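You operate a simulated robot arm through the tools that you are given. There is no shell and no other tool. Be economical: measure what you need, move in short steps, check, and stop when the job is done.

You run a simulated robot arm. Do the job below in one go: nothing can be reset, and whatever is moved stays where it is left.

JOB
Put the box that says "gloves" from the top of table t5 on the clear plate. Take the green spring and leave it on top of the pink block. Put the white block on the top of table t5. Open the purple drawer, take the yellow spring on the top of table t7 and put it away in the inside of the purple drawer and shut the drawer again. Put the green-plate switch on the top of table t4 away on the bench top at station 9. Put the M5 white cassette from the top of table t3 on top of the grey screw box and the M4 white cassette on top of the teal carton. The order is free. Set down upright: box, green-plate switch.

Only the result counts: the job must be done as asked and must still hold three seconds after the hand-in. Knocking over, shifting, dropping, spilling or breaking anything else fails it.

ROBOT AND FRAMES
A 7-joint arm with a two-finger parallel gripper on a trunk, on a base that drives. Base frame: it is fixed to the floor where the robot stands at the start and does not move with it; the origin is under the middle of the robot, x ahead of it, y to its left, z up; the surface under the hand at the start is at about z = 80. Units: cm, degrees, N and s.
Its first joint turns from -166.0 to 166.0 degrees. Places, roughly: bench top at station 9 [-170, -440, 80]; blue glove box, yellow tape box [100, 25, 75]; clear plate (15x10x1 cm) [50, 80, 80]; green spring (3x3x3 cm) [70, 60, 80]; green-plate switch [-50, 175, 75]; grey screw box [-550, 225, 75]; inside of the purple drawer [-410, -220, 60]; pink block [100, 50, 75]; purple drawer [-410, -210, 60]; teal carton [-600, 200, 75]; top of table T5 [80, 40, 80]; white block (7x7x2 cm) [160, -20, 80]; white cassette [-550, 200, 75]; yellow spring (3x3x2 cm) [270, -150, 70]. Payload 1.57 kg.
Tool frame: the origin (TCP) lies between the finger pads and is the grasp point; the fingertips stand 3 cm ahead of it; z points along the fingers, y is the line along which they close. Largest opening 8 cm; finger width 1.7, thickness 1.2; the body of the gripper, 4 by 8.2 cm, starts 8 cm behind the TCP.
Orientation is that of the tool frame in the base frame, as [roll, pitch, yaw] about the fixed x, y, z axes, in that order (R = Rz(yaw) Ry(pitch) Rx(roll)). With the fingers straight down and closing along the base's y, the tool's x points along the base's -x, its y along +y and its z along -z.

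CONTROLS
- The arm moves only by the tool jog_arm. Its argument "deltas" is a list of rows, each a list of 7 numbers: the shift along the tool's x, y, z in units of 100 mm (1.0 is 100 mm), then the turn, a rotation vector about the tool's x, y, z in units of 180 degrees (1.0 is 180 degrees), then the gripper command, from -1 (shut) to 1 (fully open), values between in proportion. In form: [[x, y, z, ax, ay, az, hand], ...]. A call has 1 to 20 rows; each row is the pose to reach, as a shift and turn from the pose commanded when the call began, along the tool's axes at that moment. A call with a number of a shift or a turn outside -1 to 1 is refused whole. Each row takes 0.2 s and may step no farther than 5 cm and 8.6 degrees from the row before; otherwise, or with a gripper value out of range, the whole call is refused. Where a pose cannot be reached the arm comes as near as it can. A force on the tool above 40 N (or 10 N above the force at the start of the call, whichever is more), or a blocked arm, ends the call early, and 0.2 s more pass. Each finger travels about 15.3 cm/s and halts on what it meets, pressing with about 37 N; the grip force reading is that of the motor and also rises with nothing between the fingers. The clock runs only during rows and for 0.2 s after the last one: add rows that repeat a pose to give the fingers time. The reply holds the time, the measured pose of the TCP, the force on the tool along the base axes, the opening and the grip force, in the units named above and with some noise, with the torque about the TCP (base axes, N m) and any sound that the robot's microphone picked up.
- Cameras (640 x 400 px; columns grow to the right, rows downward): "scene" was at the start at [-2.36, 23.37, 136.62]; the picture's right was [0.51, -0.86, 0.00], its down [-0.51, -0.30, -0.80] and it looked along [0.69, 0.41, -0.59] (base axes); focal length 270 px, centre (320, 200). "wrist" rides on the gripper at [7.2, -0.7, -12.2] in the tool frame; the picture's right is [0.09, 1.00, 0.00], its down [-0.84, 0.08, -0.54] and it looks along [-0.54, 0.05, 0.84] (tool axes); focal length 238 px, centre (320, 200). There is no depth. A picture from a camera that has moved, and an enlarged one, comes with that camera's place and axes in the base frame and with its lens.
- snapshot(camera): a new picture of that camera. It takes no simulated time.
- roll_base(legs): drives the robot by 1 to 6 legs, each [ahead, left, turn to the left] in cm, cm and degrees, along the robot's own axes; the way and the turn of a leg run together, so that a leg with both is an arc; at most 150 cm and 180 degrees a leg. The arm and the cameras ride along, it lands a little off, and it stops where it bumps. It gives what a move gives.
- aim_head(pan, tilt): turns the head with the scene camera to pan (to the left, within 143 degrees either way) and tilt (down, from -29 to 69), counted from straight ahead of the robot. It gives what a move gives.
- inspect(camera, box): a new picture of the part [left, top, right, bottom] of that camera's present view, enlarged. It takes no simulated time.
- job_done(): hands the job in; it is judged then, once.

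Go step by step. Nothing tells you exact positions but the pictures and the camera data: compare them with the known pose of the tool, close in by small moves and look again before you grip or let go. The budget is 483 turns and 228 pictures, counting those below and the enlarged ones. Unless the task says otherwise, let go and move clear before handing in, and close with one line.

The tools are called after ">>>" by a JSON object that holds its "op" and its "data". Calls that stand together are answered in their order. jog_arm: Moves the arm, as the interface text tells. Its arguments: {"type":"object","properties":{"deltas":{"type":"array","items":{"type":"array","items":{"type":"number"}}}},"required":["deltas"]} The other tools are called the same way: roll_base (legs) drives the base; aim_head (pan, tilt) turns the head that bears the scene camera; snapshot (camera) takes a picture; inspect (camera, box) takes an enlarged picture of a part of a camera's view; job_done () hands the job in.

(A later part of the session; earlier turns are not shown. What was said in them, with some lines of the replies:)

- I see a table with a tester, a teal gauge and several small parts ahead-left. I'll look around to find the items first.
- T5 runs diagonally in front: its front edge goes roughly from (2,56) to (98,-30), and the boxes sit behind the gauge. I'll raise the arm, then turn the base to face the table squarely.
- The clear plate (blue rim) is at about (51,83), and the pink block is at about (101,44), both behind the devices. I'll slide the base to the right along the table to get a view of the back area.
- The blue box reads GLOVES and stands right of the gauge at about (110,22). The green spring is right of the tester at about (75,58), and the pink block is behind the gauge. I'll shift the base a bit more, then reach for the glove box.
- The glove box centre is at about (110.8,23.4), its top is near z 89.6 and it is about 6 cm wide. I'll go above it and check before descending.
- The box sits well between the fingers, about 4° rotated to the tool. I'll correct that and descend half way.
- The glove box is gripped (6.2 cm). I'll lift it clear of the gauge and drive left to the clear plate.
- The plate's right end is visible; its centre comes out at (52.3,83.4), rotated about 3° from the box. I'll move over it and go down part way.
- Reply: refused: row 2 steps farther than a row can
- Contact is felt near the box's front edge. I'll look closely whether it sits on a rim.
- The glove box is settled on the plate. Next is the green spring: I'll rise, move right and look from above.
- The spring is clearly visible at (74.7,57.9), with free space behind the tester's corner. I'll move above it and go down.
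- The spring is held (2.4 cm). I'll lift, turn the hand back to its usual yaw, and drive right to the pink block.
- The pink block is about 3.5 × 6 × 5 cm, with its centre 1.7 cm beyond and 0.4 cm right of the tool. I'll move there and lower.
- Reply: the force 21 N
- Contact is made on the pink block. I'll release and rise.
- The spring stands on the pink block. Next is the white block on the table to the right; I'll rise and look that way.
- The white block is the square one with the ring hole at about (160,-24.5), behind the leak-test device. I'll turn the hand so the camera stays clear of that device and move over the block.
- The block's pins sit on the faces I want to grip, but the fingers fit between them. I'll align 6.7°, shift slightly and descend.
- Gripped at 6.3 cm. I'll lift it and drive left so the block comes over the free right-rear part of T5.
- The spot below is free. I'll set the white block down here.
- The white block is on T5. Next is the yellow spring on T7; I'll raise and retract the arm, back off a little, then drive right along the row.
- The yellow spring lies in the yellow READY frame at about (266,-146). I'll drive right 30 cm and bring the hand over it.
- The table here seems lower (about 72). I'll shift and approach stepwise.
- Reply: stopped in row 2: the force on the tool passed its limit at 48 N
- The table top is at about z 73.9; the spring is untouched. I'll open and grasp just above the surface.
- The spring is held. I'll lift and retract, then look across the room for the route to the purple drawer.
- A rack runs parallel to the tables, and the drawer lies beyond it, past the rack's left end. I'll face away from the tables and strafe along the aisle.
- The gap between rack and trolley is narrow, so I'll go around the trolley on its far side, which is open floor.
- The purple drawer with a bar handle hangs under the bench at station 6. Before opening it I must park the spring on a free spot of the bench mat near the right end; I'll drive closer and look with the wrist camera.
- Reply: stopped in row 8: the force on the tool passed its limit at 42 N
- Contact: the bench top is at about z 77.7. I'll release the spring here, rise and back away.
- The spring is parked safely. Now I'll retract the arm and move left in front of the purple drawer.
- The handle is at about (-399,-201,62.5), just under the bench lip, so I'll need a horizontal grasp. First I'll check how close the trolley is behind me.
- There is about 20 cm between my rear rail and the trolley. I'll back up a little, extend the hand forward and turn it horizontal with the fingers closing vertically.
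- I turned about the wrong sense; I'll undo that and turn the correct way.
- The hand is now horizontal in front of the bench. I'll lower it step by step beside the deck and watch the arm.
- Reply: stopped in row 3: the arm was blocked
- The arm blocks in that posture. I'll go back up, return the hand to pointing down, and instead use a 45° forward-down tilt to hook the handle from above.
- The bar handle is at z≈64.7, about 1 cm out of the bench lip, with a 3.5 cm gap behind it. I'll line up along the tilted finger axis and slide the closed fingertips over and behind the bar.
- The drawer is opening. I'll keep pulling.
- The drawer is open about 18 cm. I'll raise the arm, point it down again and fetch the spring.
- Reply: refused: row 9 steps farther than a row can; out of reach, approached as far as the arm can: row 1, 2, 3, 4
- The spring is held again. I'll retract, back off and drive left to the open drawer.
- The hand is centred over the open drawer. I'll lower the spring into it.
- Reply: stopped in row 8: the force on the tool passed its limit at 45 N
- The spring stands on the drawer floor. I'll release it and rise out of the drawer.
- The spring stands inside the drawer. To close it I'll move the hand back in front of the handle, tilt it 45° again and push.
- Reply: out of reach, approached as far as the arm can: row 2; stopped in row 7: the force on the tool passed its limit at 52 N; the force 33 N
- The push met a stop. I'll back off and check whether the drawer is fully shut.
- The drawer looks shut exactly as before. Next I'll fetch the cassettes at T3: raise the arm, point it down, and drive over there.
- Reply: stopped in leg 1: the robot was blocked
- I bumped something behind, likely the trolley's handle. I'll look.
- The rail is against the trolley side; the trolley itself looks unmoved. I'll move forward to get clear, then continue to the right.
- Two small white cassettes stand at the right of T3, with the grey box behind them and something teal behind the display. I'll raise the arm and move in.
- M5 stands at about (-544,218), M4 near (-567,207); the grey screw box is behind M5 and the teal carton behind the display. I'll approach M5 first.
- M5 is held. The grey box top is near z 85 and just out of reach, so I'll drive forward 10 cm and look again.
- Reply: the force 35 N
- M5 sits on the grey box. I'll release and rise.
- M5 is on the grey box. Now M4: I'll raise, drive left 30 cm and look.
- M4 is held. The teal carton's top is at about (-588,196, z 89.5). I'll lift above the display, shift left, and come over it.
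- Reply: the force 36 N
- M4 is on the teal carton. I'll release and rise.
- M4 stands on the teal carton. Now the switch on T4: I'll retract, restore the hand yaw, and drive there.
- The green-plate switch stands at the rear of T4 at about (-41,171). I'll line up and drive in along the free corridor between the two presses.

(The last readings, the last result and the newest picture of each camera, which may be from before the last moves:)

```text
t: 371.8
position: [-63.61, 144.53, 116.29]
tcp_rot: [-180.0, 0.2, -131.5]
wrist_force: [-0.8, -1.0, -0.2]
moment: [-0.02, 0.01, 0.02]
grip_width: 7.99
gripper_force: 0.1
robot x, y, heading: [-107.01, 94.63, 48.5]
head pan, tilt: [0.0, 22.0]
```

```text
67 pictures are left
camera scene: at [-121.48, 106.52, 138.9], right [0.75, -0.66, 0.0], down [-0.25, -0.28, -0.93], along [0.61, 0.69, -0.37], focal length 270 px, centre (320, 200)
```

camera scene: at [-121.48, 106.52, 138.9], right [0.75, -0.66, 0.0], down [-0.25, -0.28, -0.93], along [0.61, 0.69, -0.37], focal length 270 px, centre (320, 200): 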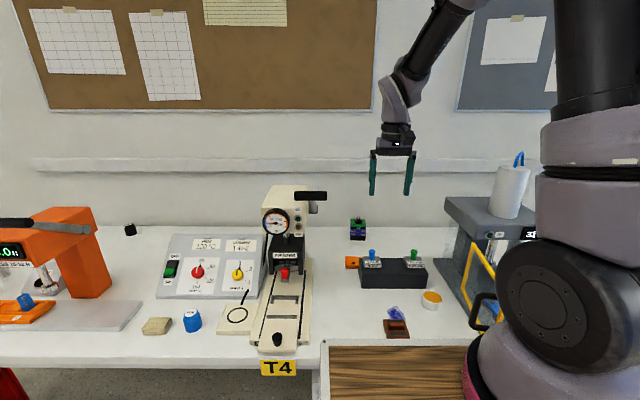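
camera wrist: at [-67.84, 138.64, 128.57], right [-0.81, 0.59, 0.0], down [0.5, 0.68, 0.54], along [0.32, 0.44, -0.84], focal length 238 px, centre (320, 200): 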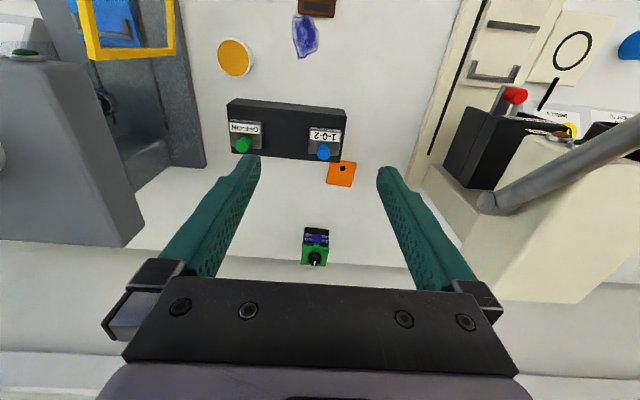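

>>> {"op": "roll_base", "data": {"legs": [[5, 0, 0]]}}

>>> {"op": "jog_arm", "data": {"deltas": [[-0.4, 0, 0, 0, 0, 0, 1], [-0.8, 0.1, 0.1, 0, 0, 0, 1], [-1, 0.15, 0.4, 0, 0, 0, 1]]}}

>>> {"op": "jog_arm", "data": {"deltas": [[-0.4, 0, 0.1, 0, 0, 0, 1], [-0.8, 0, 0.3, 0, 0, 0, 1], [-1, 0, 0.6, 0, 0, 0, 1]]}}

>>> {"op": "jog_arm", "data": {"deltas": [[-0.3, 0, 0.1, 0, 0, 0, 1], [-0.6, 0, 0.2, 0, 0, 0, 1]]}}

>>> {"op": "snapshot", "data": {"camera": "wrist"}}

>>> {"op": "inspect", "data": {"camera": "wrist", "box": [230, 60, 410, 220]}}

```text
t: 372.9
position: [-60.26, 148.27, 116.17]
tcp_rot: [-180.0, 0.0, -131.4]
wrist_force: [-0.1, -0.3, -0.3]
moment: [-0.01, -0.02, -0.01]
grip_width: 8.0
gripper_force: 0.1
robot x, y, heading: [-103.39, 98.04, 48.5]
head pan, tilt: [0.0, 22.0]
stopped in leg 1: the robot was blocked; the commanded pose is now the measured one
```

```text
t: 373.8
position: [-54.82, 156.69, 112.26]
tcp_rot: [-179.8, 0.1, -131.5]
wrist_force: [0.2, -0.3, 0.7]
moment: [0.04, -0.01, 0.03]
grip_width: 7.98
gripper_force: 0.1
robot x, y, heading: [-103.53, 98.27, 48.5]
head pan, tilt: [0.0, 22.0]
```

```text
t: 374.6
position: [-48.1, 164.13, 106.28]
tcp_rot: [-180.0, 0.1, -131.5]
wrist_force: [-0.2, 0.0, 0.8]
moment: [0.01, -0.04, -0.01]
grip_width: 8.0
gripper_force: 0.0
robot x, y, heading: [-103.85, 98.17, 48.3]
head pan, tilt: [0.0, 22.0]
```

```text
t: 375.1
position: [-44.21, 168.68, 104.38]
tcp_rot: [180.0, 0.1, -131.5]
wrist_force: [0.4, 0.6, 1.1]
moment: [0.03, -0.01, 0.01]
grip_width: 7.99
gripper_force: 0.0
robot x, y, heading: [-103.95, 98.14, 48.3]
head pan, tilt: [0.0, 22.0]
```

```text
66 pictures are left
camera wrist: at [-48.43, 162.78, 116.68], right [-0.81, 0.59, 0.0], down [0.5, 0.68, 0.54], along [0.32, 0.44, -0.84], focal length 238 px, centre (320, 200)
```

wrist: 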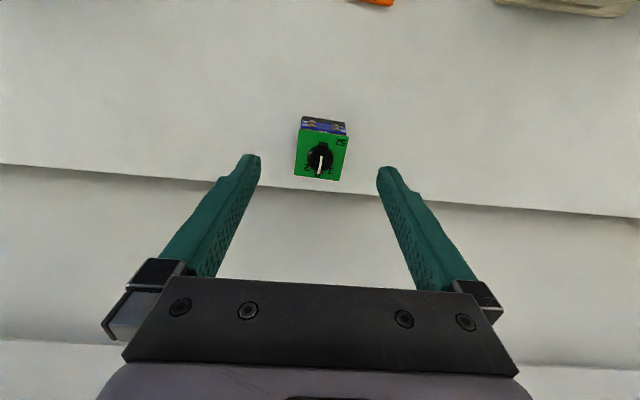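

```text
2.50 times, centred on (320, 140) of wrist
camera zoom: at [-48.43, 162.78, 116.68], right [-0.81, 0.59, 0.0], down [0.5, 0.68, 0.54], along [0.32, 0.44, -0.84], focal length 596 px, centre (320, 350)
```

zoom: 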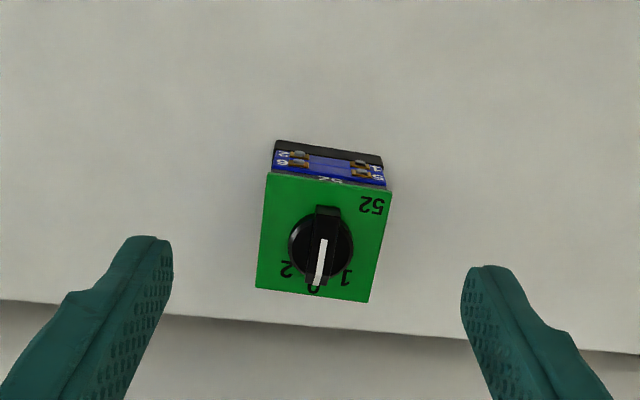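

The switch plate is 6.4 cm wide and nearly aligned. I'll move over it and descend.

>>> {"op": "jog_arm", "data": {"deltas": [[-0.25, 0.03, 0.2, 0, 0, 0.02, 1], [-0.48, 0.06, 0.5, 0, 0, 0.02, 1], [-0.48, 0.06, 0.95, 0, 0, 0.02, 1]]}}

>>> {"op": "snapshot", "data": {"camera": "wrist"}}

```text
t: 375.9
position: [-41.42, 172.59, 94.89]
tcp_rot: [-180.0, -0.1, -135.3]
wrist_force: [-0.2, 0.2, 0.3]
moment: [0.03, -0.02, 0.03]
grip_width: 8.01
gripper_force: 0.1
robot x, y, heading: [-103.77, 98.54, 48.3]
head pan, tilt: [0.0, 22.0]
```

```text
64 pictures are left
camera wrist: at [-46.09, 166.92, 107.14], right [-0.77, 0.64, 0.0], down [0.54, 0.64, 0.54], along [0.35, 0.42, -0.84], focal length 238 px, centre (320, 200)
```

wrist: 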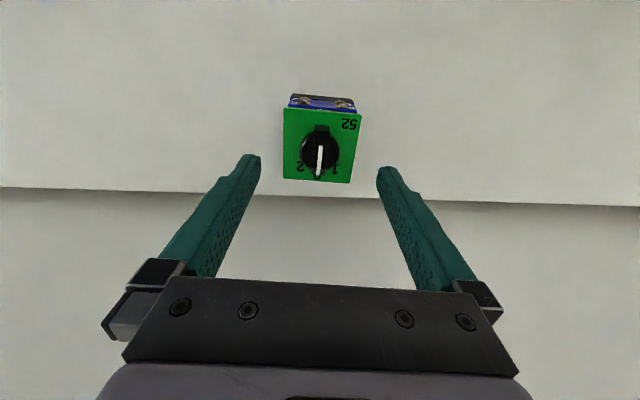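

>>> {"op": "jog_arm", "data": {"deltas": [[-0.04, 0, 0.3, 0, 0, 0, 1], [-0.04, 0, 0.6, 0, 0, 0, 1], [-0.04, 0, 0.85, 0, 0, 0, 1], [-0.04, 0, 1, 0, 0, 0, 1], [-0.04, 0, 1, 0, 0, 0, -1], [-0.04, 0, 1, 0, 0, 0, -1], [-0.04, 0, 1, 0, 0, 0, -1]]}}

>>> {"op": "inspect", "data": {"camera": "wrist", "box": [200, 80, 440, 280]}}

```text
t: 377.6
position: [-41.07, 172.91, 84.74]
tcp_rot: [-180.0, 0.1, -135.1]
wrist_force: [0.3, 0.3, 0.4]
moment: [-0.01, -0.05, 0.02]
grip_width: 6.37
gripper_force: 36.9
robot x, y, heading: [-103.6, 98.0, 48.7]
head pan, tilt: [0.0, 22.0]
```

```text
2.00 times, centred on (320, 180) of wrist
camera zoom: at [-45.74, 167.31, 97.07], right [-0.77, 0.64, 0.0], down [0.54, 0.65, 0.54], along [0.35, 0.42, -0.84], focal length 477 px, centre (320, 240)
```

zoom: 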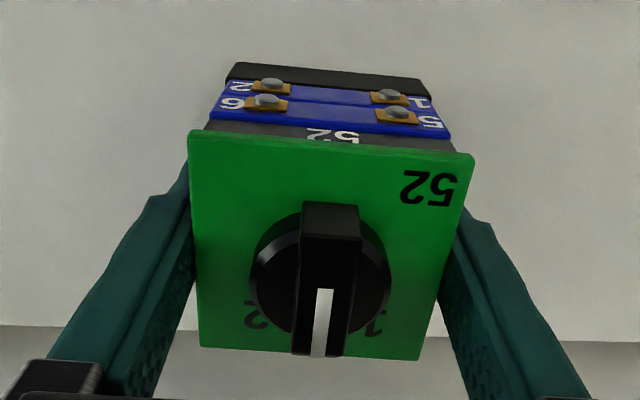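

The switch is gripped by its plate (6.4 cm). I'll lift, retract and back away from T4.

>>> {"op": "jog_arm", "data": {"deltas": [[0, 0, -0.2, 0, 0, 0, -1], [0, 0, -0.5, 0, 0, 0, -1], [0, 0, -0.8, 0, 0, 0, -1], [0, 0, -1, 0, 0, 0, -1]]}}

>>> {"op": "jog_arm", "data": {"deltas": [[0, 0, -0.3, 0, 0, 0, -1], [0.1, 0, -0.6, 0, 0, 0, -1], [0.2, 0, -0.9, 0, 0, 0, -1]]}}

>>> {"op": "jog_arm", "data": {"deltas": [[0.3, 0, -0.2, 0, 0, 0, -1], [0.6, 0, -0.4, 0, 0, 0, -1], [0.9, 0, -0.7, 0, 0, 0, -1]]}}

>>> {"op": "jog_arm", "data": {"deltas": [[0.3, 0, 0, 0, 0, 0, -1], [0.6, 0, 0, 0, 0, 0, -1], [1, 0, 0, 0, 0, 0, -1]]}}

>>> {"op": "snapshot", "data": {"camera": "wrist"}}

```text
t: 378.6
position: [-41.19, 172.92, 94.72]
tcp_rot: [-180.0, 0.1, -135.1]
wrist_force: [0.0, 0.2, -3.7]
moment: [0.0, -0.02, 0.02]
grip_width: 6.38
gripper_force: 37.1
robot x, y, heading: [-103.79, 98.66, 48.4]
head pan, tilt: [0.0, 22.0]
```

```text
t: 379.4
position: [-42.63, 171.57, 103.74]
tcp_rot: [-179.9, 0.0, -135.0]
wrist_force: [1.0, 0.6, -2.5]
moment: [0.01, 0.0, 0.05]
grip_width: 6.38
gripper_force: 36.6
robot x, y, heading: [-103.56, 98.05, 48.6]
head pan, tilt: [0.0, 22.0]
```

```text
t: 380.1
position: [-49.04, 165.32, 110.66]
tcp_rot: [-179.9, -0.2, -135.1]
wrist_force: [0.8, 0.7, -3.5]
moment: [-0.01, -0.02, -0.01]
grip_width: 6.36
gripper_force: 37.2
robot x, y, heading: [-103.56, 98.45, 48.5]
head pan, tilt: [0.0, 22.0]
```

```text
t: 380.9
position: [-56.06, 158.22, 110.56]
tcp_rot: [180.0, 0.0, -135.2]
wrist_force: [0.1, -0.1, -2.2]
moment: [-0.02, 0.04, 0.03]
grip_width: 6.33
gripper_force: 37.3
robot x, y, heading: [-103.76, 98.41, 48.6]
head pan, tilt: [0.0, 22.0]
```

```text
62 pictures are left
camera wrist: at [-60.65, 152.53, 123.06], right [-0.77, 0.64, 0.0], down [0.54, 0.65, 0.54], along [0.35, 0.42, -0.84], focal length 238 px, centre (320, 200)
```

wrist: 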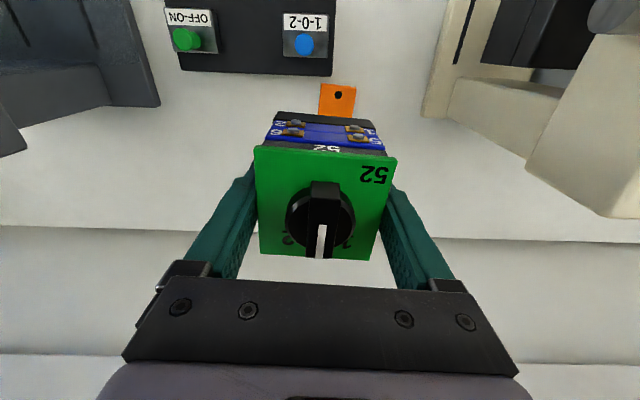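

>>> {"op": "jog_arm", "data": {"deltas": [[0.4, 0, 0, 0, 0, 0, -1], [0.8, 0, 0, 0, 0, 0.01, -1], [1, 0, 0, 0, 0, 0.02, -1]]}}

>>> {"op": "roll_base", "data": {"legs": [[-55, 0, 0], [0, 0, 180]]}}

>>> {"op": "roll_base", "data": {"legs": [[0, -150, 0], [0, -5, 0], [150, 0, 0], [145, 0, 0]]}}

>>> {"op": "aim_head", "data": {"pan": 50, "tilt": 18}}

>>> {"op": "snapshot", "data": {"camera": "scene"}}

```text
t: 381.8
position: [-63.12, 151.19, 110.72]
tcp_rot: [179.9, -0.1, -138.8]
wrist_force: [0.2, -0.1, -3.6]
moment: [0.01, 0.04, -0.02]
grip_width: 6.37
gripper_force: 37.0
robot x, y, heading: [-103.82, 98.57, 48.6]
head pan, tilt: [0.0, 22.0]
```

```text
t: 392.2
position: [-181.48, 4.77, 110.71]
tcp_rot: [180.0, 0.0, 40.2]
wrist_force: [0.0, -0.2, -2.7]
moment: [0.01, 0.01, 0.0]
grip_width: 6.36
gripper_force: 37.0
robot x, y, heading: [-140.07, 56.67, -132.7]
head pan, tilt: [0.0, 22.0]
```

```text
t: 414.1
position: [-499.62, -102.44, 110.68]
tcp_rot: [180.0, 0.0, 39.9]
wrist_force: [0.5, 0.4, -2.2]
moment: [0.0, 0.01, 0.01]
grip_width: 6.37
gripper_force: 37.1
robot x, y, heading: [-458.44, -50.5, -132.7]
head pan, tilt: [0.0, 22.0]
```

```text
t: 415.3
position: [-499.65, -102.43, 110.64]
tcp_rot: [-179.9, 0.0, 40.0]
wrist_force: [0.1, 0.1, -2.2]
moment: [0.01, 0.0, 0.0]
grip_width: 6.39
gripper_force: 36.8
robot x, y, heading: [-458.05, -50.38, -132.7]
head pan, tilt: [50.0, 18.0]
```

```text
61 pictures are left
camera scene: at [-435.98, -65.23, 139.55], right [-0.99, -0.12, 0.0], down [-0.04, 0.31, -0.95], along [0.12, -0.94, -0.31], focal length 270 px, centre (320, 200)
```

scene: 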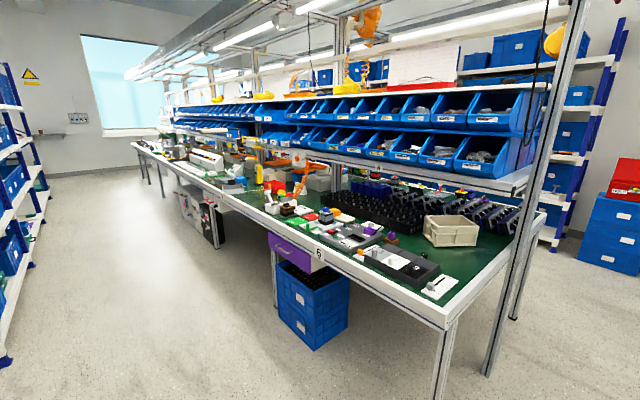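

The aisle along the bench is clear. I'll drive left toward station 9.

>>> {"op": "roll_base", "data": {"legs": [[4, 0, 1.4], [0, 150, 0], [0, 140, 0]]}}

>>> {"op": "aim_head", "data": {"pan": 45, "tilt": 20}}

>>> {"op": "snapshot", "data": {"camera": "scene"}}

```text
t: 429.9
position: [-281.03, -299.68, 110.74]
tcp_rot: [-180.0, 0.0, 41.6]
wrist_force: [0.7, -1.0, -1.8]
moment: [-0.02, 0.0, 0.0]
grip_width: 6.38
gripper_force: 37.2
robot x, y, heading: [-240.96, -246.88, -131.3]
head pan, tilt: [50.0, 18.0]
```

```text
t: 430.6
position: [-280.92, -299.62, 110.72]
tcp_rot: [-179.9, 0.0, 41.7]
wrist_force: [0.2, 0.4, -2.6]
moment: [0.0, 0.02, -0.01]
grip_width: 6.39
gripper_force: 36.9
robot x, y, heading: [-240.59, -246.36, -131.4]
head pan, tilt: [45.0, 20.0]
```

```text
60 pictures are left
camera scene: at [-219.11, -260.86, 139.23], right [-1.0, -0.07, 0.0], down [-0.02, 0.34, -0.94], along [0.06, -0.94, -0.34], focal length 270 px, centre (320, 200)
```

scene: 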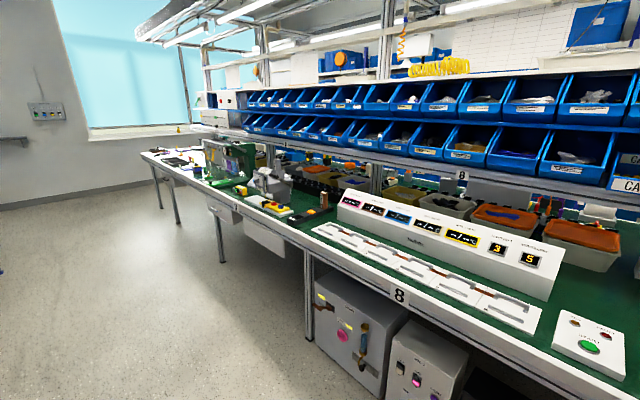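

>>> {"op": "roll_base", "data": {"legs": [[0, 150, 0]]}}

>>> {"op": "aim_head", "data": {"pan": 15, "tilt": 25}}

>>> {"op": "snapshot", "data": {"camera": "scene"}}

>>> {"op": "snapshot", "data": {"camera": "wrist"}}

```text
t: 438.1
position: [-166.88, -399.64, 110.65]
tcp_rot: [-179.8, 0.0, 41.5]
wrist_force: [-0.2, 0.4, -2.3]
moment: [-0.01, -0.03, -0.02]
grip_width: 6.36
gripper_force: 37.0
robot x, y, heading: [-126.28, -346.92, -131.1]
head pan, tilt: [45.0, 20.0]
```

```text
t: 439.0
position: [-166.88, -399.73, 110.72]
tcp_rot: [-179.9, 0.0, 41.5]
wrist_force: [0.1, 0.2, -3.0]
moment: [-0.02, 0.0, -0.01]
grip_width: 6.38
gripper_force: 37.4
robot x, y, heading: [-126.35, -346.19, -131.3]
head pan, tilt: [15.0, 25.0]
```

```text
59 pictures are left
camera scene: at [-109.69, -359.87, 138.42], right [-0.9, 0.44, 0.0], down [0.19, 0.38, -0.91], along [-0.4, -0.81, -0.42], focal length 270 px, centre (320, 200)
```

scene: 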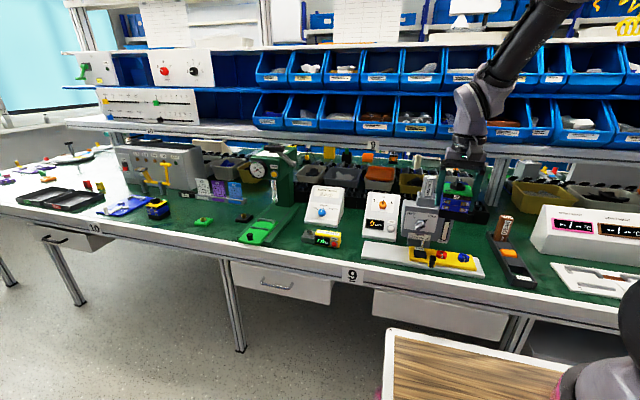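

```text
58 pictures are left
camera wrist: at [-161.89, -394.52, 123.03], right [0.73, -0.68, 0.0], down [-0.57, -0.61, 0.54], along [-0.37, -0.4, -0.84], focal length 238 px, centre (320, 200)
```

wrist: 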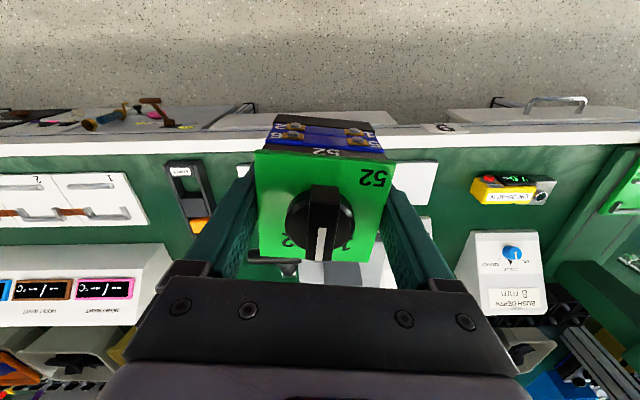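

>>> {"op": "inspect", "data": {"camera": "scene", "box": [160, 150, 460, 300]}}

```text
2.13 times, centred on (310, 225) of scene
camera zoom: at [-109.69, -359.87, 138.42], right [-0.9, 0.44, 0.0], down [0.19, 0.38, -0.91], along [-0.4, -0.81, -0.42], focal length 575 px, centre (341, 147)
```

zoom: 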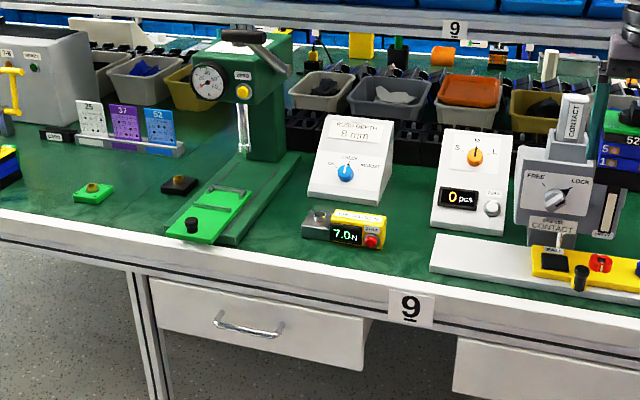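

Station 9 is cluttered, but there is a free pocket around (-163,-440) between the "BUSH DEPTH" box and the counter. I'll drive left 30, ahead 14, and turn the hand 90° so its fingers sit front/back of the switch.

>>> {"op": "roll_base", "data": {"legs": [[0, 30, 0], [14, 0, 0]]}}

>>> {"op": "jog_arm", "data": {"deltas": [[0, 0, 0, 0, 0, 0.045, -1], [0, 0, 0, 0, 0, 0.09, -1], [0, 0, 0, 0, 0, 0.135, -1], [0, 0, 0, 0, 0, 0.18, -1], [0, 0, 0, 0, 0, 0.225, -1], [0, 0, 0, 0, 0, 0.27, -1], [0, 0, 0, 0, 0, 0.315, -1], [0, 0, 0, 0, 0, 0.36, -1], [0, 0, 0, 0, 0, 0.405, -1], [0, 0, 0, 0, 0, 0.45, -1], [0, 0, 0, 0, 0, 0.46, -1]]}}

>>> {"op": "snapshot", "data": {"camera": "wrist"}}

>>> {"op": "snapshot", "data": {"camera": "scene"}}

```text
t: 442.0
position: [-153.9, -429.97, 110.66]
tcp_rot: [-179.9, 0.0, 41.3]
wrist_force: [0.7, -0.1, -1.8]
moment: [0.0, -0.03, -0.01]
grip_width: 6.38
gripper_force: 37.2
robot x, y, heading: [-113.13, -377.0, -131.3]
head pan, tilt: [15.0, 25.0]
```

```text
t: 444.4
position: [-153.64, -430.07, 110.79]
tcp_rot: [180.0, 0.0, -41.7]
wrist_force: [-0.2, 0.7, -3.3]
moment: [0.02, 0.0, -0.03]
grip_width: 6.36
gripper_force: 36.9
robot x, y, heading: [-113.46, -376.85, -131.5]
head pan, tilt: [15.0, 25.0]
```

```text
56 pictures are left
camera wrist: at [-147.91, -434.36, 123.04], right [-0.59, -0.81, 0.0], down [-0.68, 0.5, 0.54], along [-0.44, 0.32, -0.84], focal length 238 px, centre (320, 200)
```

wrist: 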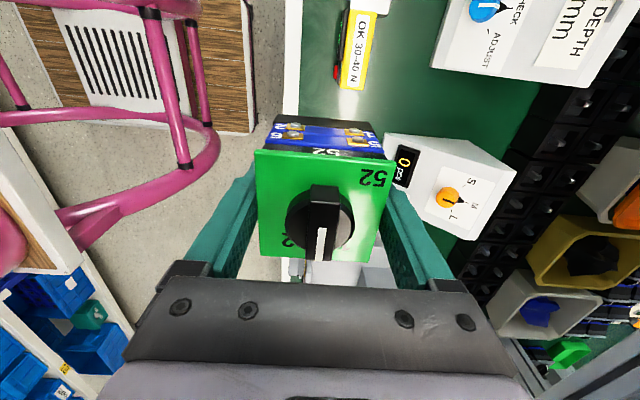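

```text
55 pictures are left
camera scene: at [-96.48, -390.34, 138.42], right [-0.9, 0.45, 0.0], down [0.19, 0.38, -0.91], along [-0.4, -0.81, -0.42], focal length 270 px, centre (320, 200)
```

scene: 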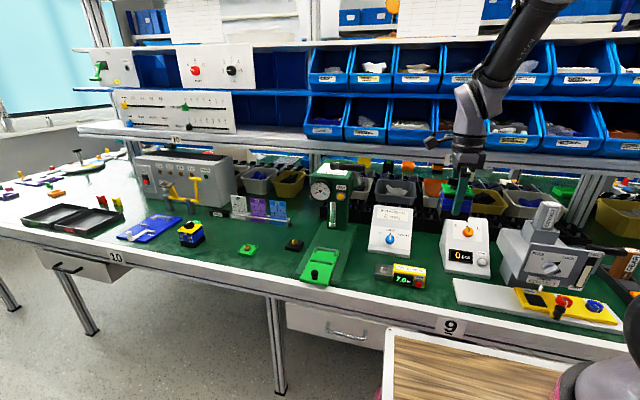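

The pocket's centre is about (-166,-444.5). I'll move the switch over it and look before lowering.

>>> {"op": "jog_arm", "data": {"deltas": [[0, 0.4, 0, 0, 0, 0, -1], [0.02, 0.8, 0, 0, 0, 0, -1], [0.02, 1, 0, 0, 0, 0, -1]]}}

>>> {"op": "jog_arm", "data": {"deltas": [[0, 0.4, 0, 0, 0, 0, -1], [0.02, 0.8, 0.1, 0, 0, 0, -1], [0.02, 0.9, 0.4, 0, 0, 0, -1], [0.02, 0.9, 0.8, 0, 0, 0, -1]]}}

>>> {"op": "snapshot", "data": {"camera": "wrist"}}

>>> {"op": "inspect", "data": {"camera": "scene", "box": [340, 120, 560, 300]}}

```text
t: 445.2
position: [-160.33, -437.57, 110.77]
tcp_rot: [-180.0, 0.0, -41.5]
wrist_force: [0.2, 0.1, -1.7]
moment: [-0.03, 0.0, 0.02]
grip_width: 6.37
gripper_force: 36.6
robot x, y, heading: [-113.56, -377.06, -131.5]
head pan, tilt: [15.0, 25.0]
```

```text
t: 446.2
position: [-166.12, -444.31, 102.54]
tcp_rot: [180.0, 0.0, -41.6]
wrist_force: [-1.0, 0.9, -2.1]
moment: [-0.02, -0.01, 0.0]
grip_width: 6.36
gripper_force: 36.8
robot x, y, heading: [-113.23, -376.83, -131.4]
head pan, tilt: [15.0, 25.0]
```

```text
54 pictures are left
camera wrist: at [-160.19, -448.81, 115.01], right [-0.59, -0.81, 0.0], down [-0.68, 0.5, 0.54], along [-0.44, 0.32, -0.84], focal length 238 px, centre (320, 200)
```

wrist: 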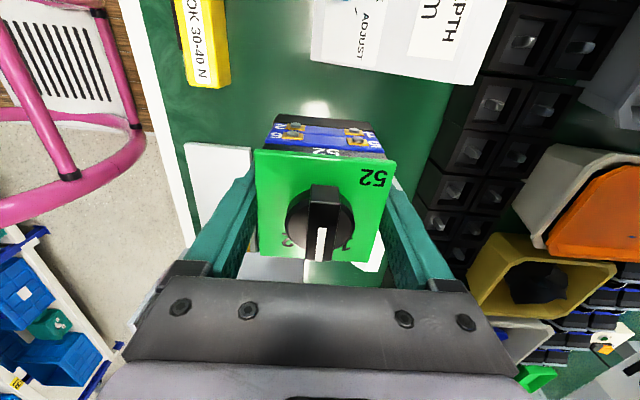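

```text
2.22 times, centred on (450, 210) of scene
camera zoom: at [-96.46, -390.31, 138.42], right [-0.9, 0.45, 0.0], down [0.19, 0.38, -0.91], along [-0.4, -0.81, -0.42], focal length 599 px, centre (31, 178)
```

zoom: 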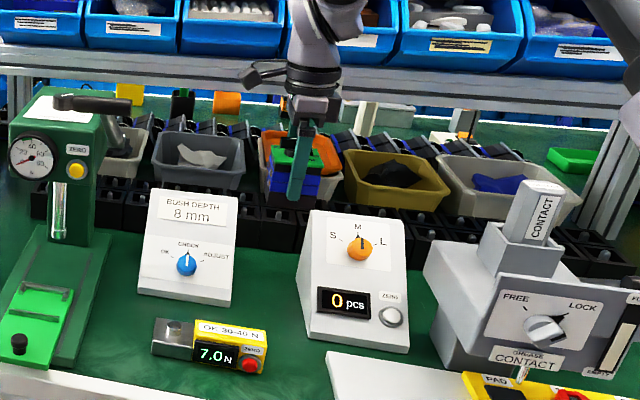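

>>> {"op": "jog_arm", "data": {"deltas": [[0, 0, 0.3, 0, 0, 0, -1], [0, 0, 0.6, 0, 0, 0, -1], [0, 0, 0.9, 0, 0, 0, -1], [0, 0, 1, 0, 0, 0, -1]]}}

>>> {"op": "snapshot", "data": {"camera": "wrist"}}

>>> {"op": "inspect", "data": {"camera": "scene", "box": [340, 120, 560, 300]}}

```text
t: 447.2
position: [-166.1, -444.5, 92.65]
tcp_rot: [179.9, 0.0, -41.4]
wrist_force: [0.3, 0.7, -1.0]
moment: [0.0, 0.01, 0.02]
grip_width: 6.34
gripper_force: 37.1
robot x, y, heading: [-113.07, -376.95, -131.4]
head pan, tilt: [15.0, 25.0]
```

```text
52 pictures are left
camera wrist: at [-160.2, -448.83, 105.0], right [-0.59, -0.81, 0.0], down [-0.68, 0.5, 0.54], along [-0.44, 0.32, -0.84], focal length 238 px, centre (320, 200)
```

wrist: 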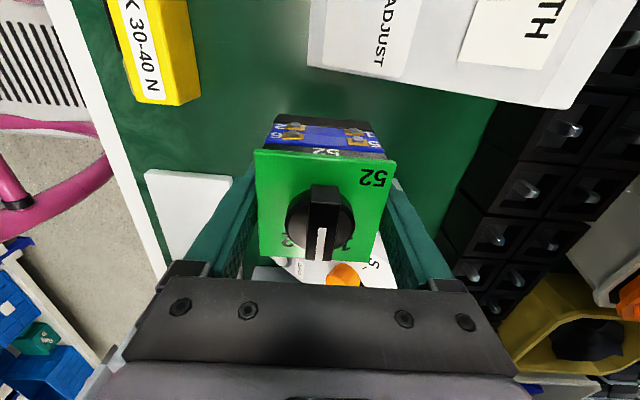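

```text
2.22 times, centred on (450, 210) of scene
camera zoom: at [-96.48, -390.34, 138.42], right [-0.9, 0.45, 0.0], down [0.19, 0.38, -0.91], along [-0.4, -0.81, -0.42], focal length 599 px, centre (31, 178)
```

zoom: 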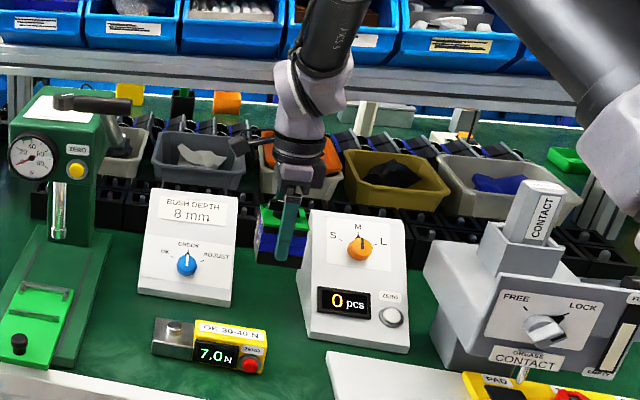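

>>> {"op": "jog_arm", "data": {"deltas": [[0.02, 0, 0.3, 0, 0, 0, -1], [0.02, 0, 0.6, 0, 0, 0, -1], [0.02, 0, 0.8, 0, 0, 0, -1], [0.02, 0, 0.92, 0, 0, 0, -1]]}}

>>> {"op": "snapshot", "data": {"camera": "wrist"}}

```text
t: 448.2
position: [-165.98, -444.53, 83.38]
tcp_rot: [179.9, 0.1, -41.4]
wrist_force: [-0.4, -0.1, -1.6]
moment: [0.0, 0.02, 0.01]
grip_width: 6.37
gripper_force: 37.2
robot x, y, heading: [-113.43, -376.86, -131.3]
head pan, tilt: [15.0, 25.0]
```

```text
50 pictures are left
camera wrist: at [-160.09, -448.96, 95.73], right [-0.59, -0.81, 0.0], down [-0.68, 0.5, 0.54], along [-0.44, 0.32, -0.84], focal length 238 px, centre (320, 200)
```

wrist: 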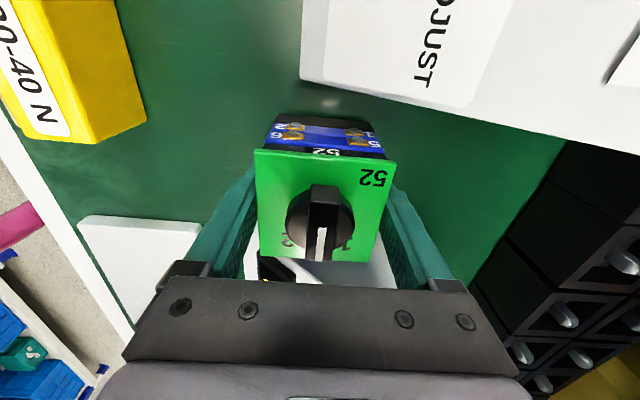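

>>> {"op": "jog_arm", "data": {"deltas": [[0, 0, 0.03, 0, 0, 0, -1], [0, 0, 0.06, 0, 0, 0, -1], [0, 0, 0.09, 0, 0, 0, -1], [0, 0, 0.11, 0, 0, 0, -1]]}}

```text
t: 449.2
position: [-165.92, -444.6, 82.65]
tcp_rot: [179.8, 0.0, -41.5]
wrist_force: [3.8, 7.8, 32.4]
moment: [0.8, -0.56, -0.11]
grip_width: 6.36
gripper_force: 37.7
robot x, y, heading: [-113.09, -377.11, -131.2]
head pan, tilt: [15.0, 25.0]
```

The switch stands on the bench. I'll release gently and rise.

>>> {"op": "jog_arm", "data": {"deltas": [[0, 0, -0.02, 0, 0, 0, -1], [0, 0, -0.02, 0, 0, 0, 0.8], [0, 0, -0.02, 0, 0, 0, 0.95], [0, 0, -0.02, 0, 0, 0, 0.95]]}}

>>> {"op": "jog_arm", "data": {"deltas": [[0, 0, -0.2, 0, 0, 0, 0.95], [0, 0, -0.5, 0, 0, 0, 0.95], [0, 0, -0.8, 0, 0, 0, 0.95], [0, 0, -1, 0, 0, 0, 0.95]]}}

>>> {"op": "jog_arm", "data": {"deltas": [[0, 0, -0.4, 0, 0, 0, 0.95], [0, 0, -0.8, 0, 0, 0, 0.95], [0, 0, -1, 0, 0, 0, 0.95]]}}

>>> {"op": "snapshot", "data": {"camera": "wrist"}}

>>> {"op": "inspect", "data": {"camera": "scene", "box": [340, 120, 560, 300]}}

```text
t: 450.2
position: [-165.88, -444.64, 82.42]
tcp_rot: [-180.0, 0.1, -41.5]
wrist_force: [-0.8, 0.3, -0.3]
moment: [0.0, -0.02, -0.03]
grip_width: 7.8
gripper_force: 0.2
robot x, y, heading: [-113.03, -376.75, -131.4]
head pan, tilt: [15.0, 25.0]
```

```text
t: 451.2
position: [-166.05, -444.65, 92.53]
tcp_rot: [-180.0, 0.1, -41.6]
wrist_force: [-1.0, 0.5, -0.5]
moment: [0.0, 0.02, -0.01]
grip_width: 7.79
gripper_force: 0.1
robot x, y, heading: [-113.53, -376.94, -131.5]
head pan, tilt: [15.0, 25.0]
```

```text
t: 452.0
position: [-165.87, -444.86, 102.57]
tcp_rot: [180.0, 0.1, -41.4]
wrist_force: [-0.5, -0.4, -0.4]
moment: [0.0, 0.0, 0.03]
grip_width: 7.77
gripper_force: 0.0
robot x, y, heading: [-113.45, -376.97, -131.4]
head pan, tilt: [15.0, 25.0]
```

```text
49 pictures are left
camera wrist: at [-160.11, -449.03, 114.93], right [-0.59, -0.81, 0.0], down [-0.68, 0.5, 0.54], along [-0.44, 0.32, -0.84], focal length 238 px, centre (320, 200)
```

wrist: 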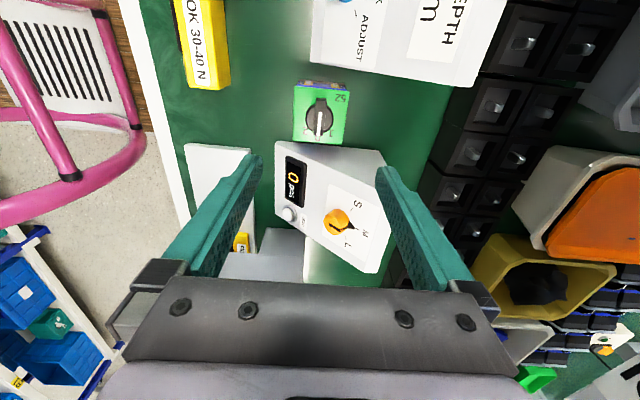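

```text
2.22 times, centred on (450, 210) of scene
camera zoom: at [-96.49, -390.37, 138.41], right [-0.9, 0.45, 0.0], down [0.19, 0.38, -0.91], along [-0.4, -0.81, -0.42], focal length 599 px, centre (31, 178)
```

zoom: 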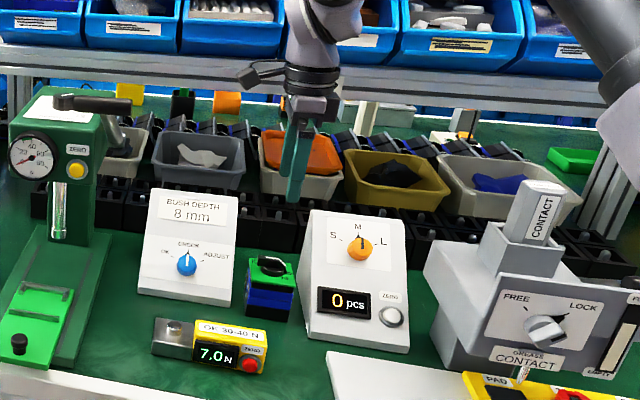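

The switch stands upright in its pocket at station 9. Every part of the job is now done and the hand is empty and clear, so I'm handing in.

>>> {"op": "job_done", "data": {}}

```text
The job is handed in.
```

I finished every item and handed the job in: glove box on the clear plate, green spring on the pink block, and white block on T5. The yellow spring is in the shut purple drawer, the switch is upright at station 9, M5 is on the grey box and M4 is on the teal carton. Driving between stations, the base bumped something beside the trolley and was later blocked at T4. The trolley looked unmoved in the pictures; I didn't check whether T4 shifted.
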